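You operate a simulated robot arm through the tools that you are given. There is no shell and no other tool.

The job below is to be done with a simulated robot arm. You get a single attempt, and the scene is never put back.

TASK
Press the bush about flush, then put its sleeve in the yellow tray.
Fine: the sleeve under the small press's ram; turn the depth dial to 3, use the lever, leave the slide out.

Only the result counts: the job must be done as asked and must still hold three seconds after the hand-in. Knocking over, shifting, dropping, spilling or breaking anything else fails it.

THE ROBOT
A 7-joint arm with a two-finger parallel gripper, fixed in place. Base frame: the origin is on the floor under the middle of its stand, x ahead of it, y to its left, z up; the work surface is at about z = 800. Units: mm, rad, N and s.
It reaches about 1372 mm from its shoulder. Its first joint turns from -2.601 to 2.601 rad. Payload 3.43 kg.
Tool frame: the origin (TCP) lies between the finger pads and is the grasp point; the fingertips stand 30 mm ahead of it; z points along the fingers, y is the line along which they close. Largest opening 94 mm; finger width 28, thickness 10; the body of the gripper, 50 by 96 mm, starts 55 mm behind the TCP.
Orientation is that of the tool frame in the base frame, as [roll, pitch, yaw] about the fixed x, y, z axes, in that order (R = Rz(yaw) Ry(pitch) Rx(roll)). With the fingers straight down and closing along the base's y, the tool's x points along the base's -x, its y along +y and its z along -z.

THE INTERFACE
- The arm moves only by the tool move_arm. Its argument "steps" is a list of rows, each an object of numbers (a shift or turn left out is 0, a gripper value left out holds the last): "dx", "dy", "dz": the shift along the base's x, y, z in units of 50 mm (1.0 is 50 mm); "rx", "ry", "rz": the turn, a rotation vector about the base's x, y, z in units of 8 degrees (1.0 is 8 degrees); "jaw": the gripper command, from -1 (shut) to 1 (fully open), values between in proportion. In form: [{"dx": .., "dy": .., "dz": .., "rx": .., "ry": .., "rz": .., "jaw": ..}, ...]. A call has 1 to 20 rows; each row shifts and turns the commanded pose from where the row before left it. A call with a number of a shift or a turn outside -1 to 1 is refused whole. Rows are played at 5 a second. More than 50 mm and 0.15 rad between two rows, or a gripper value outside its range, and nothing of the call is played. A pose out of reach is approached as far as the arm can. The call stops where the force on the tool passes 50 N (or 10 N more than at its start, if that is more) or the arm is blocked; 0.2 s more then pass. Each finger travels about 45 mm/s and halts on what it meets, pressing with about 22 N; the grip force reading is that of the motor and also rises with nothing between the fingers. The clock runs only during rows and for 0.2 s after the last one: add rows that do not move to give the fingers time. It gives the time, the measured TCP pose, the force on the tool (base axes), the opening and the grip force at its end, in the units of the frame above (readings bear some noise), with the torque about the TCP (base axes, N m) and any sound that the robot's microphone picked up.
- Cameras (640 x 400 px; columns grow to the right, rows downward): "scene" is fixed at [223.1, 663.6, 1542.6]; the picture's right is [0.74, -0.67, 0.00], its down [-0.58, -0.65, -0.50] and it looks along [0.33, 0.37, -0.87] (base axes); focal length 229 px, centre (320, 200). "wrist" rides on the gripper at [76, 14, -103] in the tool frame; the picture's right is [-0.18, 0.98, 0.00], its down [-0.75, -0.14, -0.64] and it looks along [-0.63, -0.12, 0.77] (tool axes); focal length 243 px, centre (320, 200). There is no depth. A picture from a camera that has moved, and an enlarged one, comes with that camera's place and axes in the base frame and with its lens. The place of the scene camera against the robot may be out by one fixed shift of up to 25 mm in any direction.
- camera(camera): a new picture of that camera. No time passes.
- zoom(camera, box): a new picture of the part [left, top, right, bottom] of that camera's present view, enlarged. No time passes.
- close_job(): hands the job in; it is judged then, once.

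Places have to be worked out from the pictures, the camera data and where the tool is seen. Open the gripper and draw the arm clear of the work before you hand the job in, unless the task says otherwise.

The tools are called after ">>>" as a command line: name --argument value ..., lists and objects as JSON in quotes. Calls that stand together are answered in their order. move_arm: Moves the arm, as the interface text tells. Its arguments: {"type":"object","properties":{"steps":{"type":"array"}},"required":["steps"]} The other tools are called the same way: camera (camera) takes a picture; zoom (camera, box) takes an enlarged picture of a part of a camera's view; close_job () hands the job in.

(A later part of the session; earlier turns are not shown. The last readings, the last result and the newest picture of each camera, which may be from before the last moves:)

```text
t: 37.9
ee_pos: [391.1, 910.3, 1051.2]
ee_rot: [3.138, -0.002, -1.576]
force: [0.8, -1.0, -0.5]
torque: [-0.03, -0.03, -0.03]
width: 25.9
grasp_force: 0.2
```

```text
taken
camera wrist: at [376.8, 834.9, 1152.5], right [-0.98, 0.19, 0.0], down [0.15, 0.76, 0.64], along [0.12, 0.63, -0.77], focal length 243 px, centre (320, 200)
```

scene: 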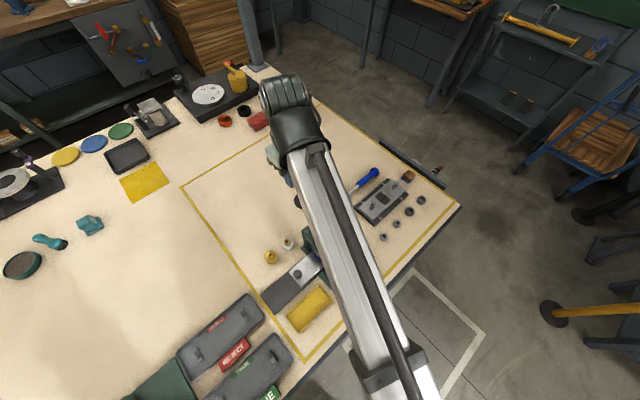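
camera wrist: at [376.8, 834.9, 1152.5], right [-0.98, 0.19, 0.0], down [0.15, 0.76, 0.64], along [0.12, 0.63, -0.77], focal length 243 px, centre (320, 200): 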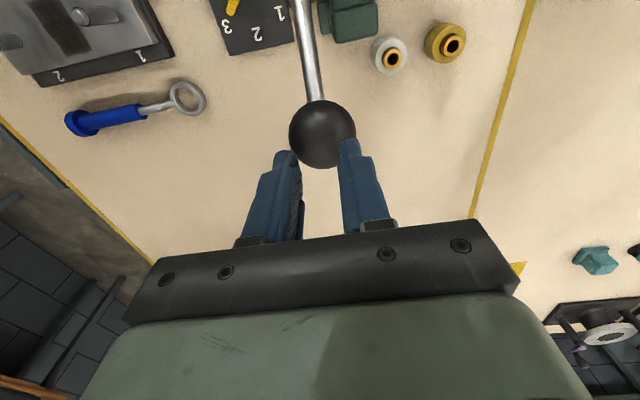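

Still no contact, with the tips just over the ball. I'll keep lowering in small steps.

>>> move_arm --steps '[{"dz": -0.05}, {"dz": -0.05}, {"dz": -0.05}, {}]'

```text
t: 38.9
ee_pos: [389.7, 910.3, 1042.2]
ee_rot: [3.139, -0.002, -1.576]
force: [-0.4, 0.2, 0.0]
torque: [0.01, 0.03, 0.01]
width: 25.6
grasp_force: 0.0
```

>>> move_arm --steps '[{"dz": -0.06}, {"dz": -0.06}, {"dz": -0.06}, {}]'

>>> zoom --camera "wrist" --box '[220, 70, 420, 220]'

```text
t: 39.9
ee_pos: [390.9, 908.3, 1032.3]
ee_rot: [3.139, -0.004, -1.576]
force: [0.3, 0.8, 2.1]
torque: [0.03, 0.09, -0.02]
width: 25.8
grasp_force: 0.3
```

```text
2.67 times, centred on (320, 145) of wrist
camera zoom: at [377.0, 834.8, 1135.4], right [-0.98, 0.19, 0.0], down [0.15, 0.76, 0.64], along [0.12, 0.63, -0.77], focal length 647 px, centre (320, 347)
```

zoom: 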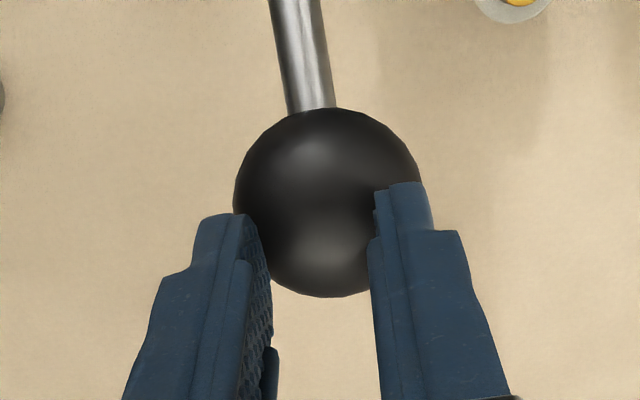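

First contact (about 2 N) came with the ball centre near (389.5, 909, 989). I'll push down along the lever's arc with a couple of steps and watch the force and the ball.

>>> move_arm --steps '[{"dy": 0.047, "dz": -0.129}, {"dy": 0.047, "dz": -0.129}, {"dy": 0.033, "dz": -0.132}, {"dy": 0.033, "dz": -0.132}, {}]'

>>> zoom --camera "wrist" --box '[220, 70, 420, 220]'

```text
t: 41.1
ee_pos: [393.8, 917.5, 1007.4]
ee_rot: [3.139, -0.004, -1.576]
force: [-0.5, 0.8, 1.2]
torque: [0.01, 0.07, 0.01]
width: 26.6
grasp_force: 0.2
```

```text
2.67 times, centred on (320, 145) of wrist
camera zoom: at [378.1, 842.3, 1109.3], right [-0.98, 0.19, 0.0], down [0.15, 0.76, 0.64], along [0.12, 0.63, -0.77], focal length 647 px, centre (320, 347)
```

zoom: 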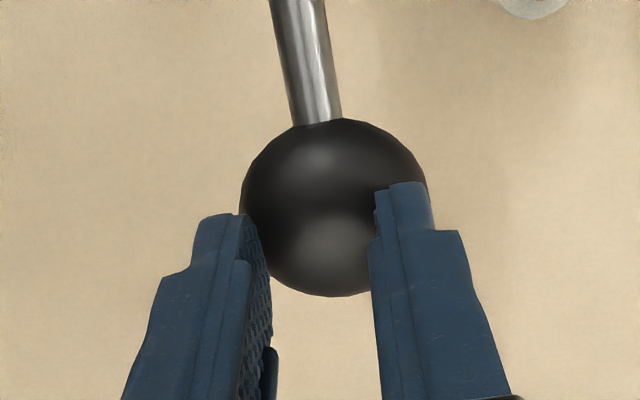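

The lever follows the predicted arc under about 1–2 N. I'll carry on down the arc.

>>> move_arm --steps '[{"dy": 0.019, "dz": -0.135}, {"dy": 0.019, "dz": -0.135}, {"dy": 0.005, "dz": -0.137}, {"dy": 0.005, "dz": -0.137}, {"dy": -0.01, "dz": -0.136}, {"dy": -0.01, "dz": -0.136}, {}]'

>>> zoom --camera "wrist" --box '[220, 70, 420, 220]'

>>> camera --camera "scene"

```text
t: 42.7
ee_pos: [392.1, 917.7, 965.6]
ee_rot: [3.138, -0.004, -1.576]
force: [-1.9, 0.8, 1.7]
torque: [0.02, 0.11, -0.03]
width: 27.0
grasp_force: 0.9
```

```text
2.67 times, centred on (320, 145) of wrist
camera zoom: at [377.3, 843.0, 1068.7], right [-0.98, 0.19, 0.0], down [0.15, 0.76, 0.64], along [0.12, 0.63, -0.77], focal length 647 px, centre (320, 347)
```

zoom: 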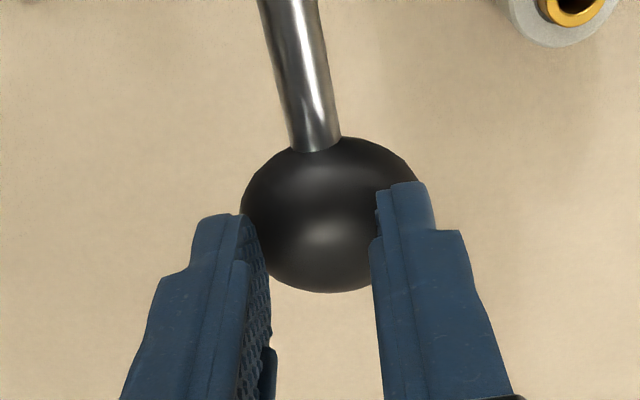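

```text
taken
```

scene: 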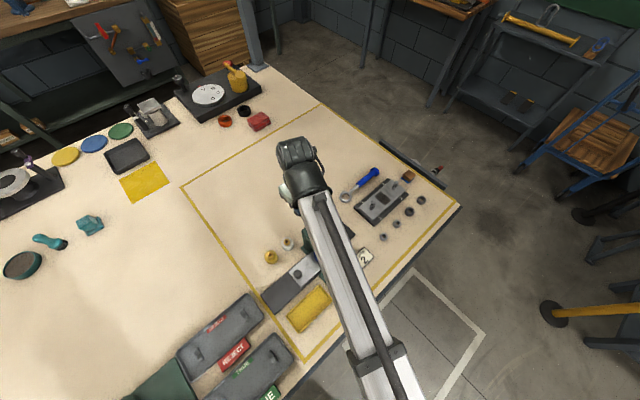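

No press load yet, and the lever is a little below horizontal. I'll continue down the arc with a small x correction.

>>> move_arm --steps '[{"dx": -0.03, "dy": -0.023, "dz": -0.134}, {"dy": -0.023, "dz": -0.134}, {"dy": -0.038, "dz": -0.132}, {"dy": -0.038, "dz": -0.132}, {}]'

>>> zoom --camera "wrist" --box '[220, 70, 420, 220]'

```text
t: 43.6
ee_pos: [390.9, 916.3, 954.5]
ee_rot: [3.14, 0.008, -1.573]
force: [-4.2, -3.0, 29.3]
torque: [-0.15, 0.15, -0.01]
width: 31.2
grasp_force: 24.8
stopped in row 4: the force on the tool passed its limit at 62 N (the readings are from after the stop); the commanded pose is now the measured one
```

```text
2.67 times, centred on (320, 145) of wrist
camera zoom: at [374.8, 839.4, 1055.7], right [-0.98, 0.19, 0.0], down [0.14, 0.75, 0.65], along [0.12, 0.64, -0.76], focal length 647 px, centre (320, 347)
```

zoom: 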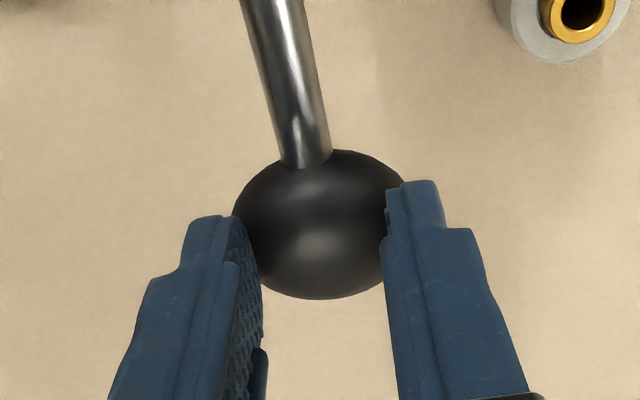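

The press load came on here, with the lever at about −11°. The ball is wedging the fingers apart, so I'll lift slightly, bring the fingers almost together and push on the crown of the ball with slow, small steps.

>>> move_arm --steps '[{"dz": 0.15}, {"dz": 0.15, "jaw": -0.8}, {"jaw": -0.8}, {"jaw": -0.8}, {}]'

>>> zoom --camera "wrist" --box '[220, 70, 420, 220]'

```text
t: 44.8
ee_pos: [390.7, 917.0, 965.0]
ee_rot: [3.14, 0.004, -1.575]
force: [-0.6, -1.3, 1.7]
torque: [-0.05, 0.02, 0.0]
width: 9.3
grasp_force: 0.1
```

```text
2.67 times, centred on (320, 145) of wrist
camera zoom: at [376.6, 840.0, 1067.3], right [-0.98, 0.19, 0.0], down [0.15, 0.75, 0.64], along [0.12, 0.63, -0.76], focal length 647 px, centre (320, 347)
```

zoom: 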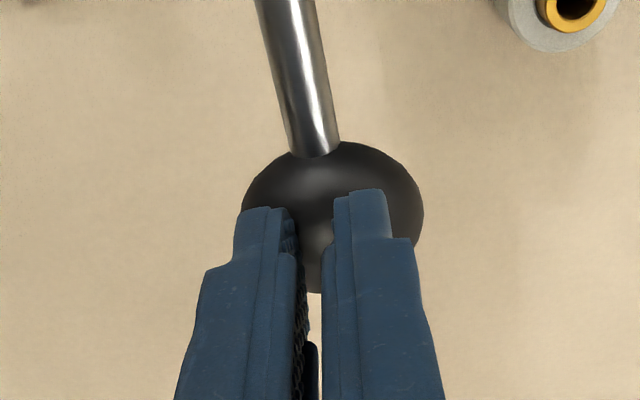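

The fingers are now on the crown of the ball with 1.7 N contact. I'll push down slowly, 1 mm per step.

>>> move_arm --steps '[{"dy": -0.003, "dz": -0.02}, {"dy": -0.004, "dz": -0.02}, {"dy": -0.004, "dz": -0.02}, {"dy": -0.004, "dz": -0.02}, {"dy": -0.004, "dz": -0.02}, {"dy": -0.004, "dz": -0.02}, {"dy": -0.004, "dz": -0.02}, {"dy": -0.004, "dz": -0.02}, {"dy": -0.004, "dz": -0.02}, {"dy": -0.004, "dz": -0.02}]'

>>> zoom --camera "wrist" --box '[220, 70, 420, 220]'

```text
t: 47.0
ee_pos: [389.9, 914.6, 957.5]
ee_rot: [3.141, 0.01, -1.574]
force: [3.4, 15.0, 44.9]
torque: [0.37, -0.05, -0.03]
width: 8.3
grasp_force: 0.0
```

```text
2.67 times, centred on (320, 145) of wrist
camera zoom: at [375.4, 838.1, 1059.7], right [-0.98, 0.19, 0.0], down [0.14, 0.75, 0.65], along [0.12, 0.64, -0.76], focal length 647 px, centre (320, 347)
```

zoom: 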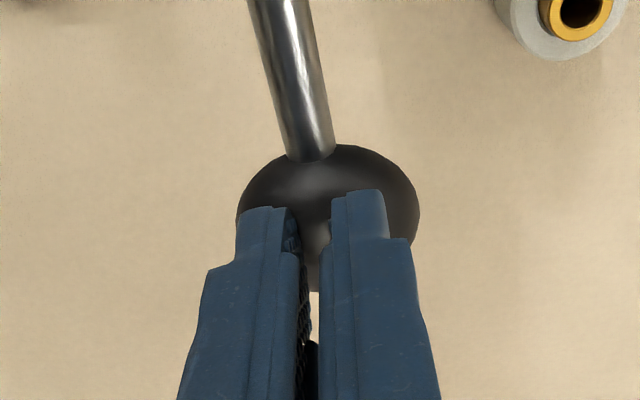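

The lever moved about 7 mm under a load rising to 45 N. I'll look at the press from the scene camera before going further.

>>> zoom --camera "scene" --box '[270, 200, 370, 280]'

>>> camera --camera "wrist"

```text
5.00 times, centred on (320, 240) of scene
camera zoom: at [223.1, 663.6, 1542.6], right [0.74, -0.67, 0.0], down [-0.58, -0.65, -0.5], along [0.33, 0.37, -0.87], focal length 1146 px, centre (320, 0)
```

zoom: 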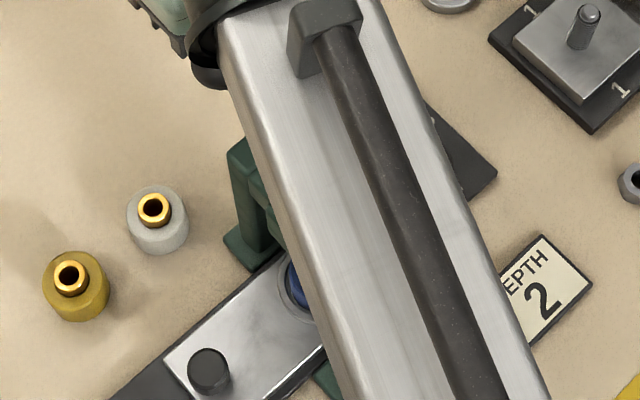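

```text
taken
camera wrist: at [375.4, 838.1, 1059.7], right [-0.98, 0.19, 0.0], down [0.14, 0.75, 0.65], along [0.12, 0.64, -0.76], focal length 243 px, centre (320, 200)
```

wrist: 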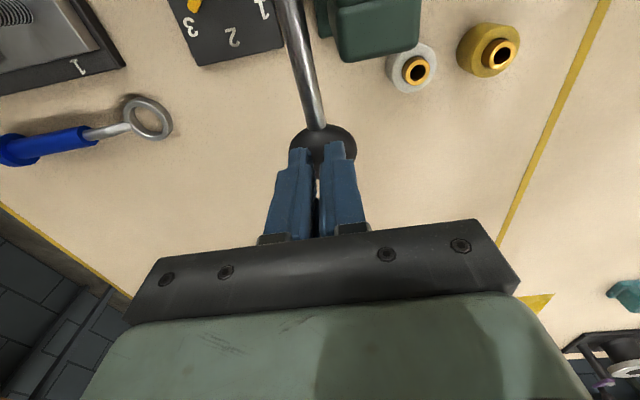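

The forearm hides the ram from that camera. I'll keep pushing gently and judge from whether the lever keeps yielding or becomes rigid.

>>> move_arm --steps '[{"dy": -0.004, "dz": -0.02}, {"dy": -0.004, "dz": -0.02}, {"dy": -0.004, "dz": -0.02}, {"dy": -0.004, "dz": -0.02}, {"dy": -0.004, "dz": -0.02}, {"dy": -0.004, "dz": -0.02}]'

```text
t: 47.4
ee_pos: [391.1, 914.4, 958.9]
ee_rot: [-3.14, 0.008, -1.575]
force: [-0.6, -4.4, 17.3]
torque: [-0.15, 0.05, 0.12]
width: 9.9
grasp_force: 0.2
stopped in row 2: the force on the tool passed its limit at 59 N (the readings are from after the stop); the commanded pose is now the measured one
```

The load passed 59 N in just over one row, so it's either at the stop or against a stiff bush. I'll probe in 1 mm increments to get the force–travel curve.

>>> move_arm --steps '[{"dz": 0.1}, {}, {}]'

>>> move_arm --steps '[{"dy": -0.01, "dz": -0.05}, {}, {}]'

>>> move_arm --steps '[{"dy": -0.005, "dz": -0.04}, {}, {}]'

>>> move_arm --steps '[{"dy": -0.005, "dz": -0.03}, {}, {}]'

>>> move_arm --steps '[{"dy": -0.005, "dz": -0.03}, {}, {}]'

```text
t: 48.2
ee_pos: [390.1, 916.1, 961.6]
ee_rot: [3.141, 0.006, -1.573]
force: [-0.5, -0.1, 2.7]
torque: [-0.02, 0.01, -0.04]
width: 9.8
grasp_force: 0.1
```

```text
t: 49.0
ee_pos: [391.0, 914.6, 959.3]
ee_rot: [3.141, 0.011, -1.573]
force: [-1.2, 3.9, 10.9]
torque: [0.1, 0.09, -0.02]
width: 10.2
grasp_force: 0.1
```

```text
t: 49.8
ee_pos: [390.1, 915.2, 958.9]
ee_rot: [-3.141, 0.012, -1.574]
force: [-0.9, 8.8, 31.1]
torque: [0.16, 0.15, 0.11]
width: 9.8
grasp_force: 0.3
```

```text
t: 50.5
ee_pos: [389.7, 914.6, 959.0]
ee_rot: [-3.141, 0.016, -1.574]
force: [-0.9, -4.3, 16.8]
torque: [-0.16, 0.13, 0.01]
width: 10.0
grasp_force: 0.9
stopped in row 3: the force on the tool passed its limit at 51 N (the readings are from after the stop); the commanded pose is now the measured one
```

```text
t: 51.3
ee_pos: [390.5, 914.0, 958.9]
ee_rot: [-3.14, 0.015, -1.575]
force: [-1.1, -1.2, 45.8]
torque: [-0.2, 0.23, 0.3]
width: 10.1
grasp_force: 0.3
```

Force climbs from 11 to 46 N with no travel at about lever −14°, so it's rigid there. I'll back off along the arc, letting the lever follow, and then inspect the bush.

>>> move_arm --steps '[{"dy": 0.03, "dz": 0.15}, {"dy": 0.03, "dz": 0.2}, {"dy": 0.02, "dz": 0.2}, {"dy": 0.01, "dz": 0.2}, {}]'

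>>> camera --camera "wrist"

```text
t: 52.5
ee_pos: [390.3, 920.8, 991.8]
ee_rot: [3.14, 0.012, -1.572]
force: [-0.2, -0.4, 2.1]
torque: [-0.03, 0.04, -0.02]
width: 9.7
grasp_force: 0.0
```

```text
taken
camera wrist: at [375.7, 843.5, 1093.2], right [-0.98, 0.19, 0.0], down [0.14, 0.75, 0.65], along [0.12, 0.64, -0.76], focal length 243 px, centre (320, 200)
```

wrist: 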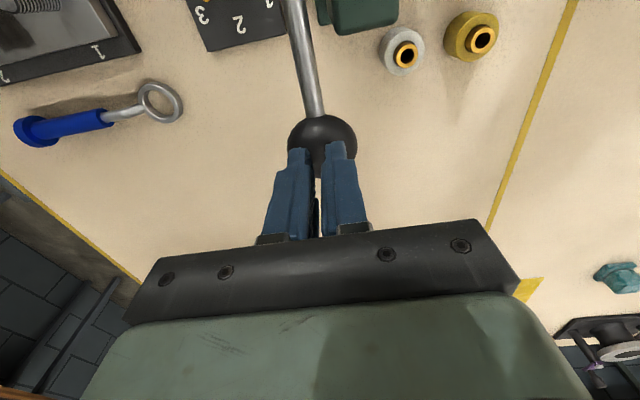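

The lever springs back and follows the tool (2 N contact). I'll keep raising along the arc until it reaches its rest position.

>>> move_arm --steps '[{"dy": -0.01, "dz": 0.22}, {"dy": -0.03, "dz": 0.25}, {"dy": -0.06, "dz": 0.25}, {"dy": -0.08, "dz": 0.25}, {"dz": 0.3}, {"dz": 0.5}, {}]'

>>> camera --camera "wrist"

```text
t: 54.1
ee_pos: [388.8, 911.4, 1081.3]
ee_rot: [3.141, 0.013, -1.573]
force: [-0.5, 0.4, 0.5]
torque: [-0.02, 0.02, -0.02]
width: 9.6
grasp_force: 0.1
```

```text
taken
camera wrist: at [374.8, 834.4, 1181.5], right [-0.98, 0.19, 0.0], down [0.14, 0.74, 0.65], along [0.12, 0.64, -0.76], focal length 243 px, centre (320, 200)
```

wrist: 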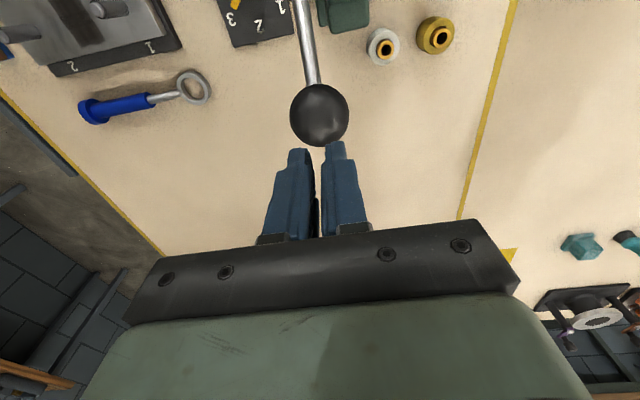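

The lever is back at its rest position. I'll rise, turn to yaw 180° and go to the −x side to look at the sleeve and bush.

>>> move_arm --steps '[{"dz": 0.9}, {"rz": -1}, {"rz": -1}, {"rz": -1}, {"rz": -1}, {"rz": -1}, {"rz": -1}, {"rz": -1}, {"rz": -1}, {"rz": -1}, {"rz": -1}, {"rz": -1}, {"rz": -0.25}, {"dx": -0.7, "dy": -0.5, "dz": -0.2}, {"dx": -0.7, "dy": -0.5, "dz": -0.2}, {"dx": -0.7, "dy": -0.5, "dz": -0.2}, {"dx": -0.7, "dy": -0.5, "dz": -0.2}, {"dx": -0.5}, {}]'

>>> camera --camera "wrist"

>>> camera --camera "scene"

```text
t: 58.1
ee_pos: [228.3, 813.5, 1086.7]
ee_rot: [3.14, 0.01, 3.139]
force: [0.5, -0.9, -0.2]
torque: [0.0, 0.0, -0.03]
width: 9.4
grasp_force: 0.0
```

```text
taken
camera wrist: at [150.4, 827.9, 1188.3], right [0.19, 0.98, 0.0], down [0.75, -0.14, 0.65], along [0.64, -0.12, -0.76], focal length 243 px, centre (320, 200)
```

wrist: 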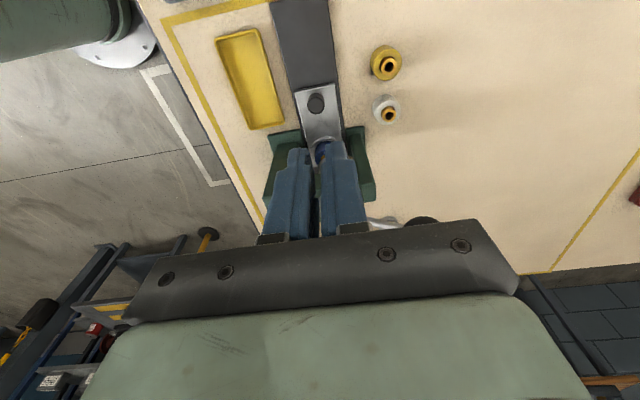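

```text
taken
```

scene: 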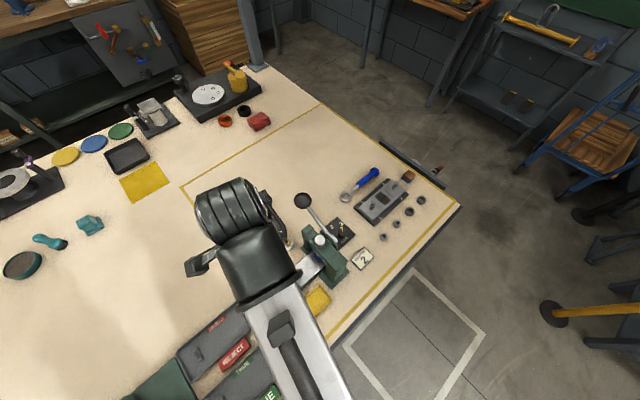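

I can see the press mouth, but the closed fingers block the view of the sleeve. I'll open the gripper and lower a bit to look in.

>>> move_arm --steps '[{"jaw": 0.6, "dx": -0.5, "dy": -0.2, "dz": -0.6}, {"dz": -0.7}, {}, {}]'

>>> camera --camera "wrist"

>>> zoom --camera "wrist" --box '[260, 80, 400, 200]'

>>> zoom --camera "scene" --box '[280, 180, 380, 280]'

```text
t: 59.1
ee_pos: [201.5, 803.2, 1023.3]
ee_rot: [-3.141, 0.012, 3.138]
force: [-0.1, -0.7, -0.1]
torque: [0.0, 0.01, -0.01]
width: 75.1
grasp_force: 0.1
```

```text
taken
camera wrist: at [123.6, 817.1, 1124.0], right [0.19, 0.98, 0.0], down [0.75, -0.14, 0.65], along [0.64, -0.12, -0.76], focal length 243 px, centre (320, 200)
```

wrist: 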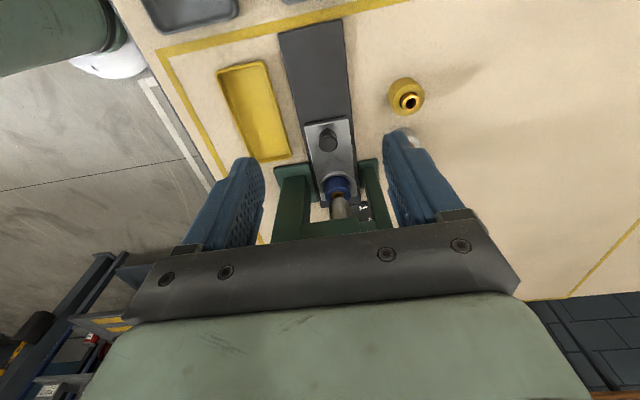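

```text
3.33 times, centred on (330, 140) of wrist
camera zoom: at [123.6, 817.1, 1124.0], right [0.19, 0.98, 0.0], down [0.75, -0.14, 0.65], along [0.64, -0.12, -0.76], focal length 809 px, centre (287, 400)
```

zoom: 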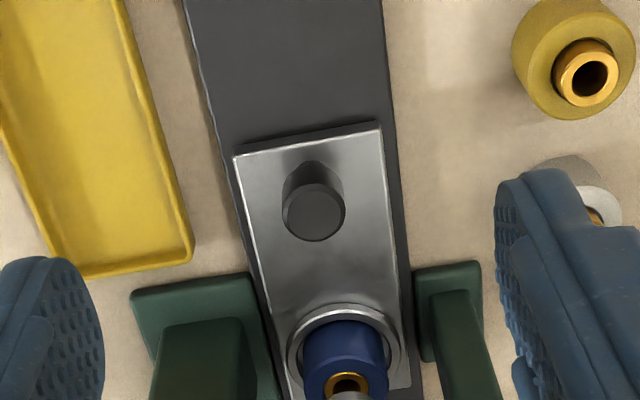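

```text
4.00 times, centred on (330, 230) of scene
camera zoom: at [223.1, 663.6, 1542.6], right [0.74, -0.67, 0.0], down [-0.58, -0.65, -0.5], along [0.33, 0.37, -0.87], focal length 916 px, centre (280, 80)
```

zoom: 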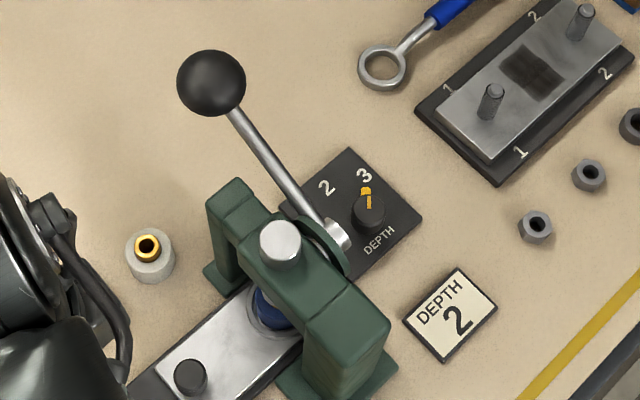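

The bush is visible now. I'll zoom in tightly on the sleeve top.

>>> zoom --camera "wrist" --box '[310, 165, 370, 225]'

```text
6.67 times, centred on (340, 195) of wrist
camera zoom: at [123.6, 817.1, 1124.0], right [0.19, 0.98, 0.0], down [0.75, -0.14, 0.65], along [0.64, -0.12, -0.76], focal length 1618 px, centre (187, 233)
```

zoom: 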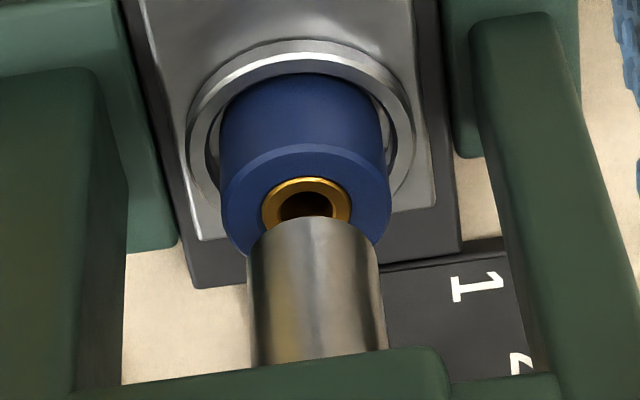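

The bush now looks nearly level with the sleeve top, with a gap to the raised ram. To judge flushness I want a shallower view, so I'll lean the tool and look in at about 26° below horizontal.

>>> move_arm --steps '[{"ry": -0.6}, {"ry": -0.6}, {"ry": -0.6}, {"ry": -0.6}, {"ry": -0.6}, {"dx": 0.2, "dy": 0.1, "dz": -0.5}, {"dx": 0.2, "dy": 0.1, "dz": -0.6}, {"dx": 0.2, "dy": 0.1, "dz": -0.6}, {"dz": -0.5}, {}]'

>>> camera --camera "wrist"

```text
t: 61.3
ee_pos: [231.5, 816.8, 912.0]
ee_rot: [3.14, 0.431, 3.138]
force: [0.3, 1.0, 0.1]
torque: [0.02, 0.05, -0.03]
width: 75.1
grasp_force: 0.1
```

```text
taken
camera wrist: at [120.4, 831.8, 972.8], right [0.17, 0.98, 0.08], down [0.42, -0.14, 0.9], along [0.89, -0.12, -0.43], focal length 243 px, centre (320, 200)
```

wrist: 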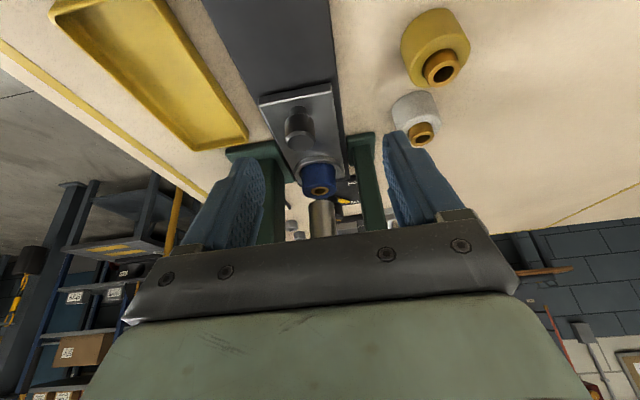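

>>> zoom --camera "wrist" --box '[290, 150, 350, 210]'

>>> zoom --camera "wrist" --box '[250, 70, 480, 220]'

```text
6.67 times, centred on (320, 180) of wrist
camera zoom: at [120.4, 831.8, 972.8], right [0.17, 0.98, 0.08], down [0.42, -0.14, 0.9], along [0.89, -0.12, -0.43], focal length 1618 px, centre (320, 333)
```

zoom: 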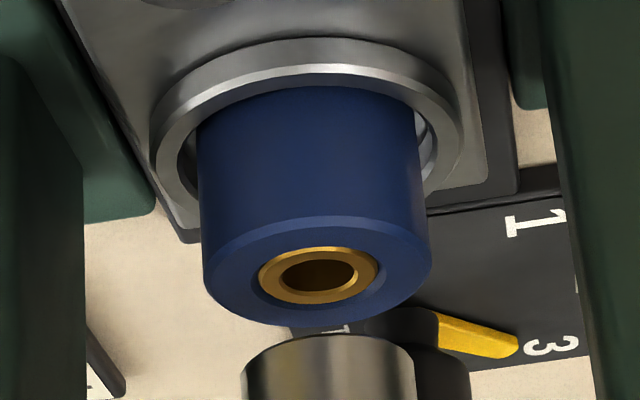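

```text
2.67 times, centred on (365, 145) of wrist
camera zoom: at [120.4, 831.8, 972.8], right [0.17, 0.98, 0.08], down [0.42, -0.14, 0.9], along [0.89, -0.12, -0.43], focal length 647 px, centre (200, 347)
```

zoom: 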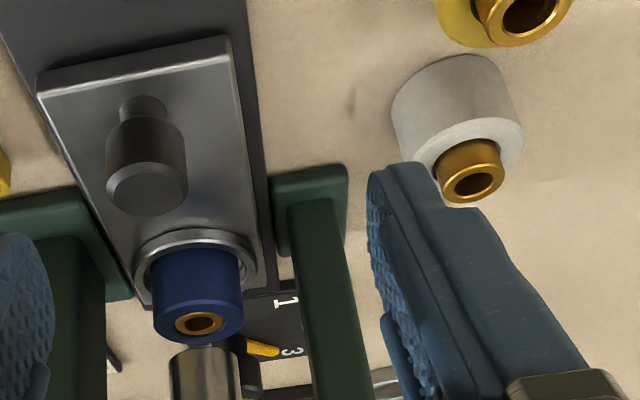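

The bush is flush with the blue sleeve's top face, while the two unpressed sleeves' bushes stand well proud. Next is the slide: its knob head is ⌀≈23 with its top at (268, 802, 848). I'll reduce the lean to about 16°, which keeps the gripper housing clear of the frame, and move above the knob.

>>> move_arm --steps '[{"ry": 0.54, "jaw": 0.06}, {"ry": 0.54}, {"dx": 0.31, "dy": -0.15}, {"dx": 0.31, "dy": -0.15}, {}, {}]'

>>> camera --camera "wrist"

>>> zoom --camera "wrist" --box '[220, 60, 420, 230]'

```text
t: 62.7
ee_pos: [261.4, 799.6, 909.9]
ee_rot: [3.14, 0.283, 3.138]
force: [-0.2, -0.4, -0.5]
torque: [0.0, 0.02, 0.02]
width: 50.1
grasp_force: 0.0
```

```text
taken
camera wrist: at [160.6, 815.5, 987.6], right [0.18, 0.98, 0.05], down [0.55, -0.14, 0.83], along [0.82, -0.12, -0.56], focal length 243 px, centre (320, 200)
```

wrist: 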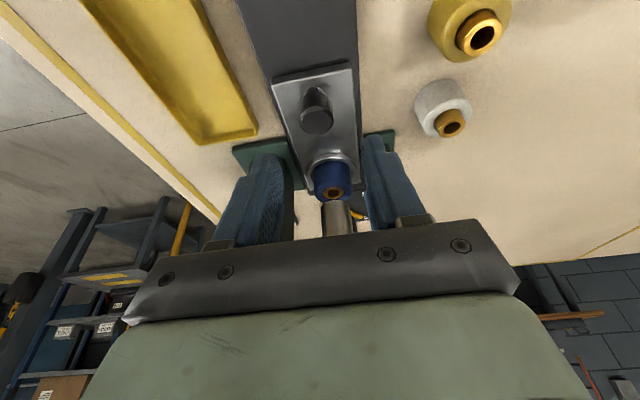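

```text
2.35 times, centred on (320, 145) of wrist
camera zoom: at [160.6, 815.5, 987.6], right [0.18, 0.98, 0.05], down [0.55, -0.14, 0.83], along [0.82, -0.12, -0.56], focal length 571 px, centre (320, 329)
```

zoom: 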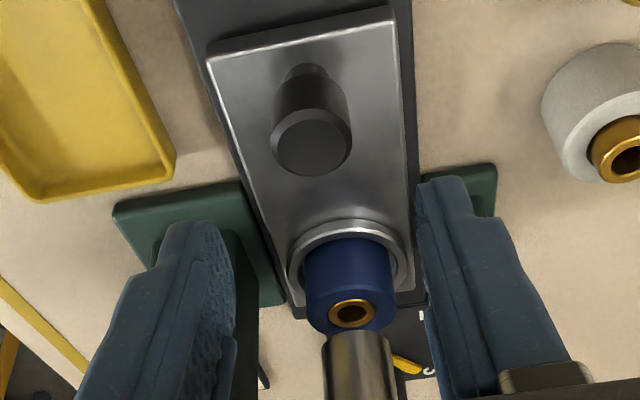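

The knob is confirmed at about (269.5, 801, 848). I'll go down to z≈860 with the fingers either side of the head, then close.

>>> move_arm --steps '[{"dx": 0.04, "dy": 0.03, "dz": -0.4}, {"dz": -0.35}, {"dz": -0.25}, {}, {}]'

>>> zoom --camera "wrist" --box '[220, 60, 420, 230]'

>>> zoom --camera "scene" --box '[240, 200, 380, 300]'

```text
t: 63.9
ee_pos: [264.4, 803.0, 861.3]
ee_rot: [3.14, 0.28, 3.137]
force: [-0.2, -1.2, 0.4]
torque: [0.0, 0.01, 0.02]
width: 49.6
grasp_force: 0.1
```

```text
2.35 times, centred on (320, 145) of wrist
camera zoom: at [162.0, 817.6, 938.5], right [0.18, 0.98, 0.05], down [0.55, -0.14, 0.83], along [0.82, -0.12, -0.56], focal length 571 px, centre (320, 329)
```

zoom: 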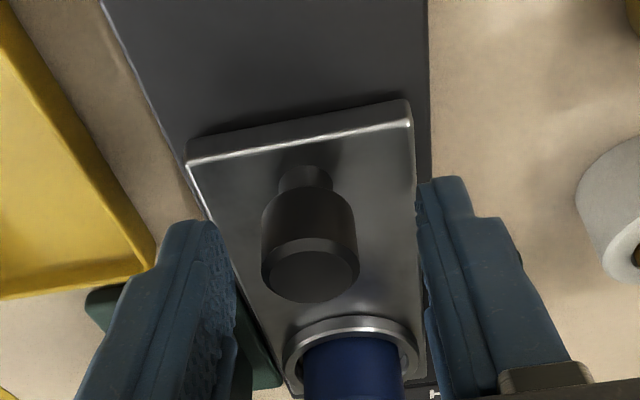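

```text
4.00 times, centred on (310, 250) of scene
camera zoom: at [223.1, 663.6, 1542.6], right [0.74, -0.67, 0.0], down [-0.58, -0.65, -0.5], along [0.33, 0.37, -0.87], focal length 916 px, centre (360, 0)
```

zoom: 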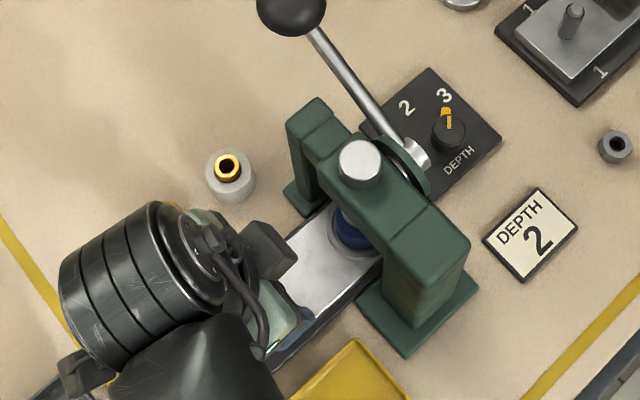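

The fingers straddle the knob. I'll centre slightly in y and close on it.

>>> move_arm --steps '[{"dy": -0.03}, {"jaw": -1}, {"jaw": -1}, {"jaw": -1}, {"jaw": -1}, {"jaw": -1}]'

>>> zoom --camera "wrist" --box '[220, 60, 420, 230]'

```text
t: 65.3
ee_pos: [263.9, 799.9, 862.2]
ee_rot: [3.141, 0.281, 3.139]
force: [-0.3, -7.1, -1.2]
torque: [-0.21, 0.0, -0.05]
width: 23.5
grasp_force: 44.9
```

```text
2.35 times, centred on (320, 145) of wrist
camera zoom: at [162.2, 815.4, 938.8], right [0.18, 0.98, 0.05], down [0.55, -0.14, 0.83], along [0.82, -0.12, -0.56], focal length 571 px, centre (320, 329)
```

zoom: 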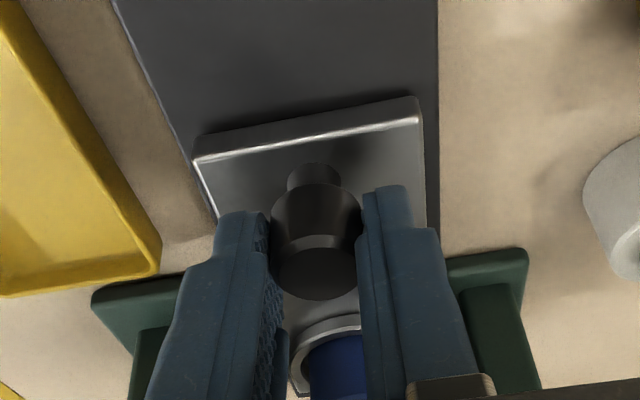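

The knob is held. I'll ease the small side load and pull the slide slowly toward −x.

>>> move_arm --steps '[{"dy": -0.012}, {"dx": -0.05}, {"dx": -0.1}, {"dx": -0.12}, {"dx": -0.12}, {"dx": -0.12}, {"dx": -0.12}, {"dx": -0.12}, {}]'

>>> camera --camera "wrist"

```text
t: 67.3
ee_pos: [225.6, 801.1, 861.3]
ee_rot: [-3.141, 0.28, 3.139]
force: [-0.2, -10.8, -3.3]
torque: [-0.23, -0.34, -0.02]
width: 23.6
grasp_force: 45.2
```

```text
taken
camera wrist: at [124.3, 815.4, 938.8], right [0.18, 0.98, 0.05], down [0.55, -0.14, 0.83], along [0.82, -0.12, -0.56], focal length 243 px, centre (320, 200)
```

wrist: 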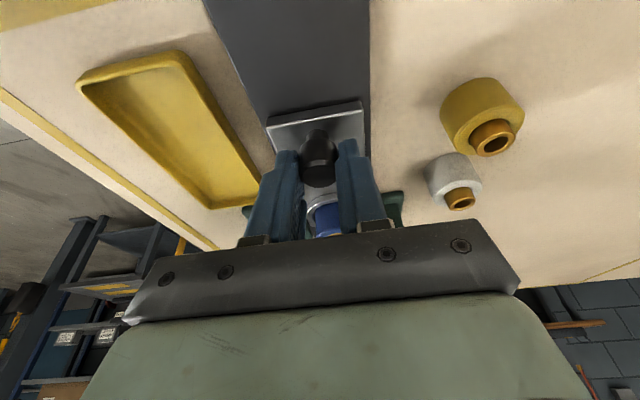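

The slide is moving smoothly. I'll add a small −y correction for the side load and keep pulling.

>>> move_arm --steps '[{"dy": -0.02, "dx": -0.1}, {"dx": -0.12}, {"dx": -0.12}, {"dx": -0.12}, {"dx": -0.12}, {"dx": -0.12}, {"dx": -0.12}, {}]'

>>> camera --camera "wrist"

>>> zoom --camera "scene" --box '[220, 200, 380, 320]'

```text
t: 69.1
ee_pos: [186.0, 800.4, 861.2]
ee_rot: [3.138, 0.28, 3.14]
force: [1.1, 16.7, 9.8]
torque: [0.27, 0.45, 0.07]
width: 23.6
grasp_force: 45.4
```

```text
taken
camera wrist: at [83.8, 815.0, 938.8], right [0.18, 0.98, 0.05], down [0.55, -0.15, 0.83], along [0.82, -0.12, -0.56], focal length 243 px, centre (320, 200)
```

wrist: 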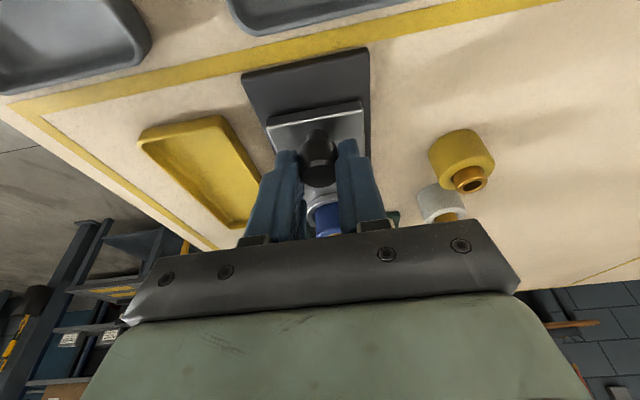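

```text
3.33 times, centred on (300, 260) of scene
camera zoom: at [223.1, 663.6, 1542.6], right [0.74, -0.67, 0.0], down [-0.58, -0.65, -0.5], along [0.33, 0.37, -0.87], focal length 764 px, centre (387, 0)
```

zoom: 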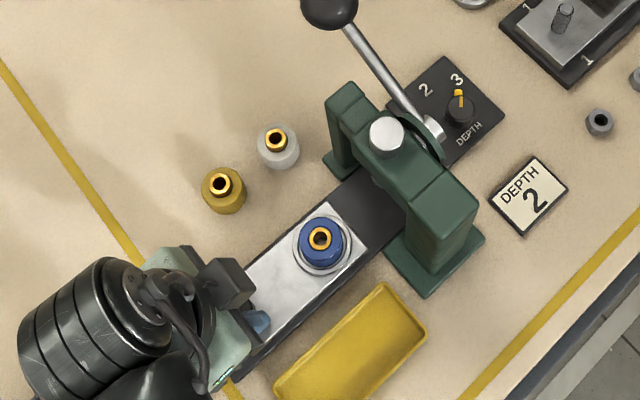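

The slide is out about 78 mm and the sleeve is clear of the frame. I'll correct y back a little and pull gently on to its end of travel.

>>> move_arm --steps '[{"dy": 0.012}, {"dx": -0.06}, {"dx": -0.06}, {"dx": -0.06}, {"dx": -0.06}, {}]'

```text
t: 70.5
ee_pos: [172.9, 799.7, 862.6]
ee_rot: [3.138, 0.282, 3.138]
force: [0.5, 19.2, 12.5]
torque: [0.27, -0.18, 0.12]
width: 23.4
grasp_force: 45.1
```

>>> move_arm --steps '[{"dy": 0.016, "dz": 0.01}, {"dx": -0.06}, {"dx": -0.06}, {"dx": -0.06}, {}]'

>>> zoom --camera "scene" --box '[220, 200, 380, 320]'

>>> camera --camera "wrist"

```text
t: 71.7
ee_pos: [165.1, 800.5, 862.0]
ee_rot: [-3.14, 0.281, 3.138]
force: [-0.1, 2.7, 3.5]
torque: [0.04, -0.24, -0.05]
width: 23.5
grasp_force: 45.1
```

```text
3.33 times, centred on (300, 260) of scene
camera zoom: at [223.1, 663.6, 1542.6], right [0.74, -0.67, 0.0], down [-0.58, -0.65, -0.5], along [0.33, 0.37, -0.87], focal length 764 px, centre (387, 0)
```

zoom: 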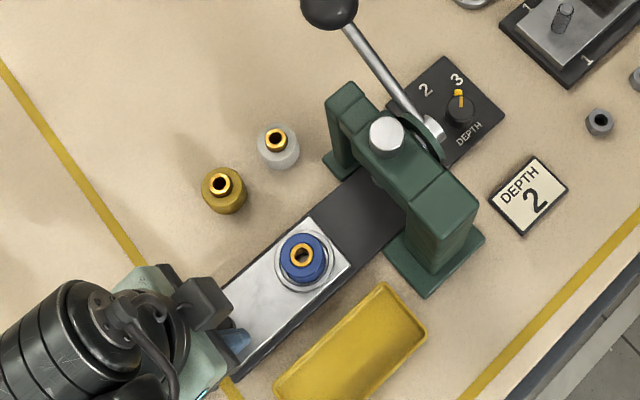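

```text
taken
camera wrist: at [63.2, 815.5, 938.8], right [0.18, 0.98, 0.05], down [0.55, -0.14, 0.83], along [0.82, -0.12, -0.56], focal length 243 px, centre (320, 200)
```

wrist: 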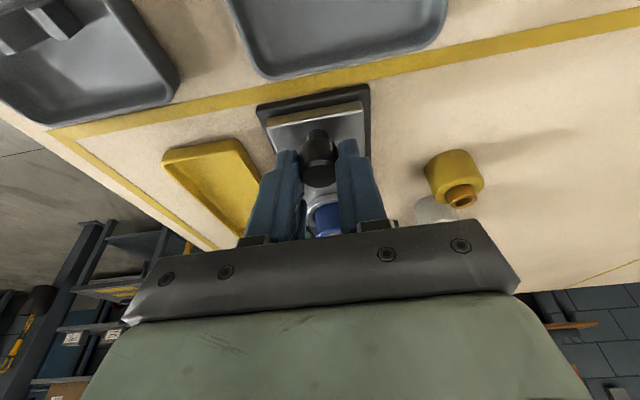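

There's no x resistance yet, and a little rail is left beyond the slide. I'll pull a few mm more in 2 mm steps, watching for the stop.

>>> move_arm --steps '[{"dx": -0.04}, {"dx": -0.04}, {"dx": -0.04}, {}]'

>>> zoom --camera "wrist" --box '[220, 60, 420, 230]'

```text
t: 72.7
ee_pos: [158.4, 799.9, 862.9]
ee_rot: [-3.141, 0.28, 3.139]
force: [-2.0, -4.2, 3.9]
torque: [-0.13, -0.05, 0.01]
width: 23.8
grasp_force: 45.3
```

```text
2.35 times, centred on (320, 145) of wrist
camera zoom: at [56.7, 815.4, 938.8], right [0.18, 0.98, 0.05], down [0.55, -0.14, 0.83], along [0.82, -0.12, -0.56], focal length 571 px, centre (320, 329)
```

zoom: 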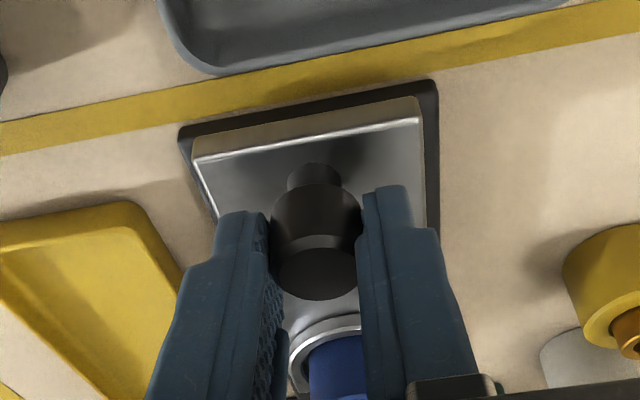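

>>> move_arm --steps '[{"dx": -0.04}, {"dx": -0.04}, {}, {}]'

>>> zoom --camera "wrist" --box '[220, 60, 420, 230]'

```text
t: 73.7
ee_pos: [153.7, 800.9, 861.2]
ee_rot: [-3.141, 0.282, 3.139]
force: [-0.2, -15.2, -3.6]
torque: [-0.28, -0.05, -0.03]
width: 23.7
grasp_force: 44.8
```

```text
2.35 times, centred on (320, 145) of wrist
camera zoom: at [52.8, 815.5, 938.8], right [0.18, 0.98, 0.05], down [0.55, -0.14, 0.83], along [0.82, -0.12, -0.56], focal length 571 px, centre (320, 329)
```

zoom: 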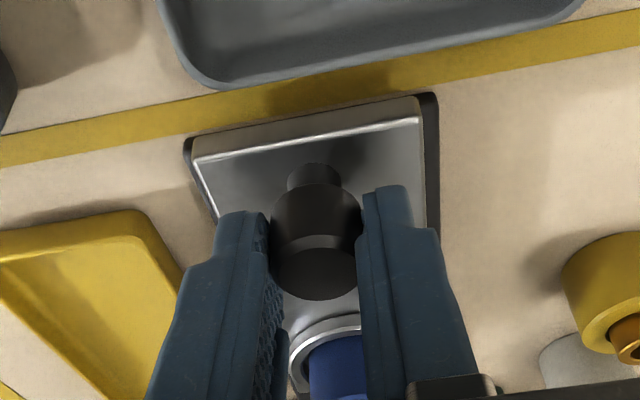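

The slide edge is about level with the rail end. I'll give it one last gentle pull to see whether it has reached a stop.

>>> move_arm --steps '[{"dy": -0.012, "dx": -0.04}, {"dx": -0.04}, {}, {}]'

>>> zoom --camera "wrist" --box '[220, 60, 420, 230]'

```text
t: 74.7
ee_pos: [153.9, 800.0, 862.1]
ee_rot: [-3.14, 0.287, 3.137]
force: [30.7, -20.5, -15.6]
torque: [-0.35, -0.59, 0.02]
width: 23.7
grasp_force: 45.2
```

```text
2.35 times, centred on (320, 145) of wrist
camera zoom: at [51.0, 815.8, 938.5], right [0.18, 0.98, 0.05], down [0.54, -0.14, 0.83], along [0.82, -0.12, -0.56], focal length 571 px, centre (320, 329)
```

zoom: 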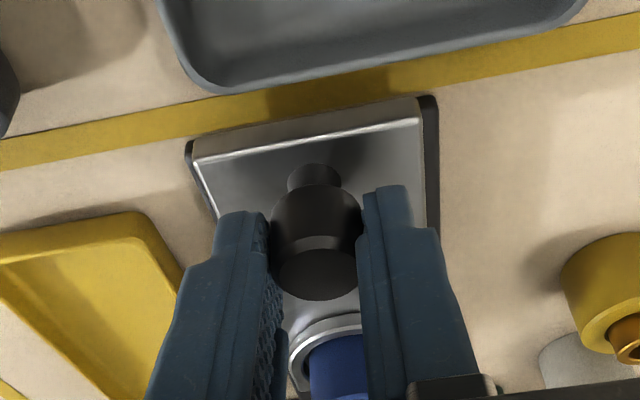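

A clear 31 N reaction shows the slide is at its out stop. I'll relieve the pull, open the fingers and lift off the knob.

>>> move_arm --steps '[{"dx": 0.06, "dz": -0.01, "dy": -0.01}, {"jaw": -0.3}, {"jaw": -0.1}, {"jaw": 0.06}, {"jaw": 0.06}, {}]'

>>> zoom --camera "wrist" --box '[220, 60, 420, 230]'

```text
t: 76.1
ee_pos: [152.1, 800.6, 861.8]
ee_rot: [3.141, 0.28, 3.138]
force: [0.4, 0.1, 0.3]
torque: [-0.01, 0.02, 0.01]
width: 49.8
grasp_force: 0.0
```

```text
2.35 times, centred on (320, 145) of wrist
camera zoom: at [51.8, 815.4, 938.2], right [0.18, 0.98, 0.05], down [0.55, -0.14, 0.83], along [0.82, -0.12, -0.56], focal length 571 px, centre (320, 329)
```

zoom: 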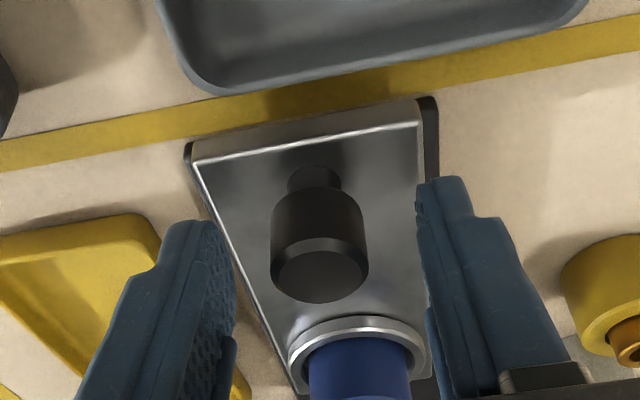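

Released cleanly and the slide stays out. I'll rise, straighten the tool to vertical and move above the sleeve, expected at about (243, 801), with the fingers opened wider.

>>> move_arm --steps '[{"dz": 0.8}, {"dz": 0.8}, {"ry": 1.0, "jaw": 0.4}, {"ry": 1.0}, {"dx": 0.6}, {"dx": 0.6}, {"dx": 0.3}, {}]'

>>> camera --camera "wrist"

>>> camera --camera "scene"

```text
t: 77.9
ee_pos: [227.3, 799.6, 943.1]
ee_rot: [-3.141, 0.0, 3.137]
force: [-0.1, 0.3, -0.6]
torque: [0.0, -0.01, 0.0]
width: 65.9
grasp_force: 0.1
```

```text
taken
camera wrist: at [151.8, 814.4, 1044.2], right [0.19, 0.98, 0.0], down [0.75, -0.14, 0.64], along [0.63, -0.12, -0.77], focal length 243 px, centre (320, 200)
```

wrist: 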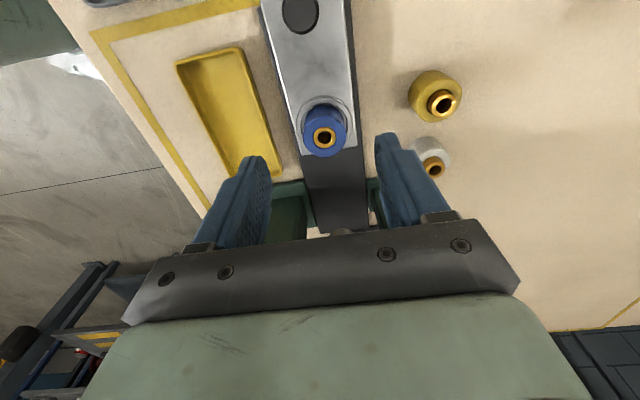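

```text
taken
```

scene: 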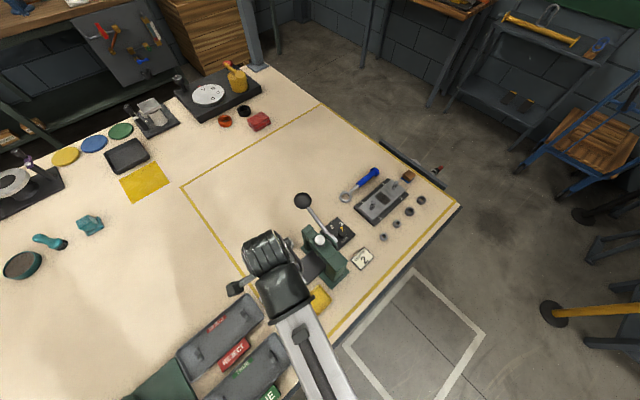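

>>> zoom --camera "wrist" --box '[280, 80, 370, 170]'

>>> zoom --camera "wrist" --box '[160, 20, 300, 200]'

```text
4.44 times, centred on (325, 125) of wrist
camera zoom: at [151.8, 814.4, 1044.2], right [0.19, 0.98, 0.0], down [0.75, -0.14, 0.64], along [0.63, -0.12, -0.77], focal length 1078 px, centre (298, 533)
```

zoom: 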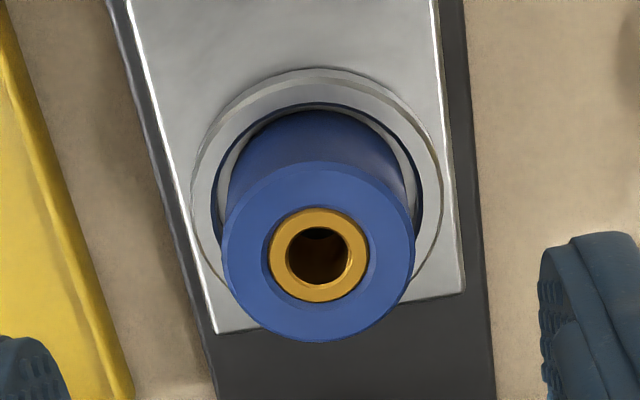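

```text
2.22 times, centred on (230, 110) of wrist
camera zoom: at [151.8, 814.4, 1044.2], right [0.19, 0.98, 0.0], down [0.75, -0.14, 0.64], along [0.63, -0.12, -0.77], focal length 539 px, centre (520, 400)
```

zoom: 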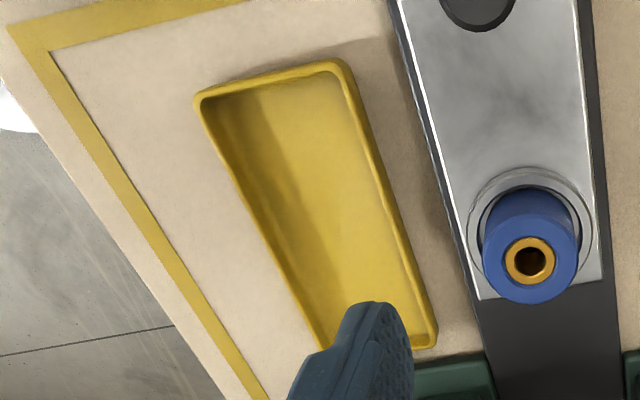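

The sleeve is at (243.6, 801), ⌀37, top z≈849, and its bush looks flush in this closer view too. The tray spans x 170–292, y 688–745. I'll centre over the sleeve and descend so the fingertips stop above the nest ring.

>>> move_arm --steps '[{"dx": 0.32, "dy": 0.02, "dz": -0.5}, {"dz": -0.5}, {"dz": -0.4}, {"dz": -0.2}, {}, {}]'

>>> zoom --camera "wrist" --box '[220, 100, 420, 250]'

>>> zoom --camera "scene" --box '[240, 200, 380, 300]'

```text
t: 79.3
ee_pos: [242.5, 799.5, 862.4]
ee_rot: [3.141, 0.003, 3.139]
force: [-0.5, 0.4, 0.1]
torque: [-0.01, 0.0, 0.01]
width: 65.7
grasp_force: 0.0
```

```text
2.67 times, centred on (320, 175) of wrist
camera zoom: at [167.1, 814.8, 964.3], right [0.19, 0.98, 0.0], down [0.75, -0.14, 0.64], along [0.63, -0.12, -0.77], focal length 647 px, centre (320, 267)
```

zoom: 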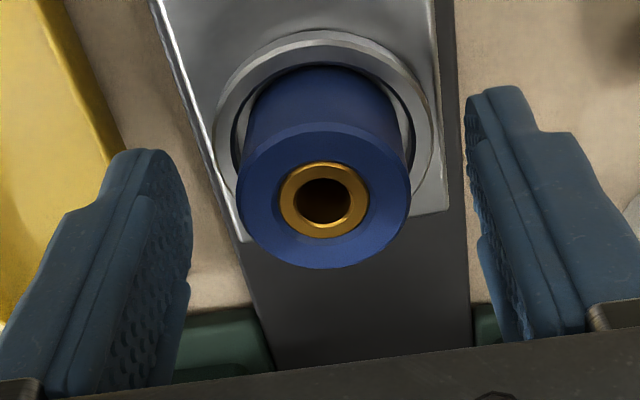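

```text
4.00 times, centred on (310, 250) of scene
camera zoom: at [223.1, 663.6, 1542.6], right [0.74, -0.67, 0.0], down [-0.58, -0.65, -0.5], along [0.33, 0.37, -0.87], focal length 916 px, centre (360, 0)
```

zoom: 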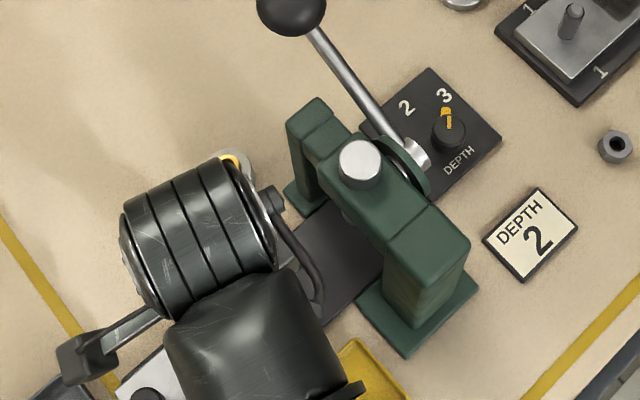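

The sleeve is centred between the fingers with no contact. I'll fine-tune 1 mm and close.

>>> move_arm --steps '[{"dy": 0.02, "dz": -0.03}, {"jaw": -1}, {"jaw": -1}, {"jaw": -1}, {"jaw": -1}, {"jaw": -1}]'

>>> zoom --camera "wrist" --box '[220, 100, 420, 250]'

```text
t: 80.7
ee_pos: [242.7, 801.5, 860.1]
ee_rot: [3.14, 0.001, 3.137]
force: [0.5, 0.0, 0.8]
torque: [0.02, -0.01, -0.03]
width: 37.2
grasp_force: 22.0
```

```text
2.67 times, centred on (320, 175) of wrist
camera zoom: at [167.4, 815.4, 962.0], right [0.19, 0.98, 0.0], down [0.75, -0.14, 0.64], along [0.63, -0.12, -0.77], focal length 647 px, centre (320, 267)
```

zoom: 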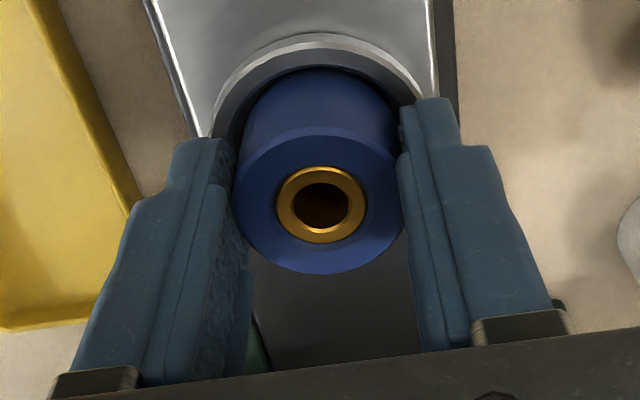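

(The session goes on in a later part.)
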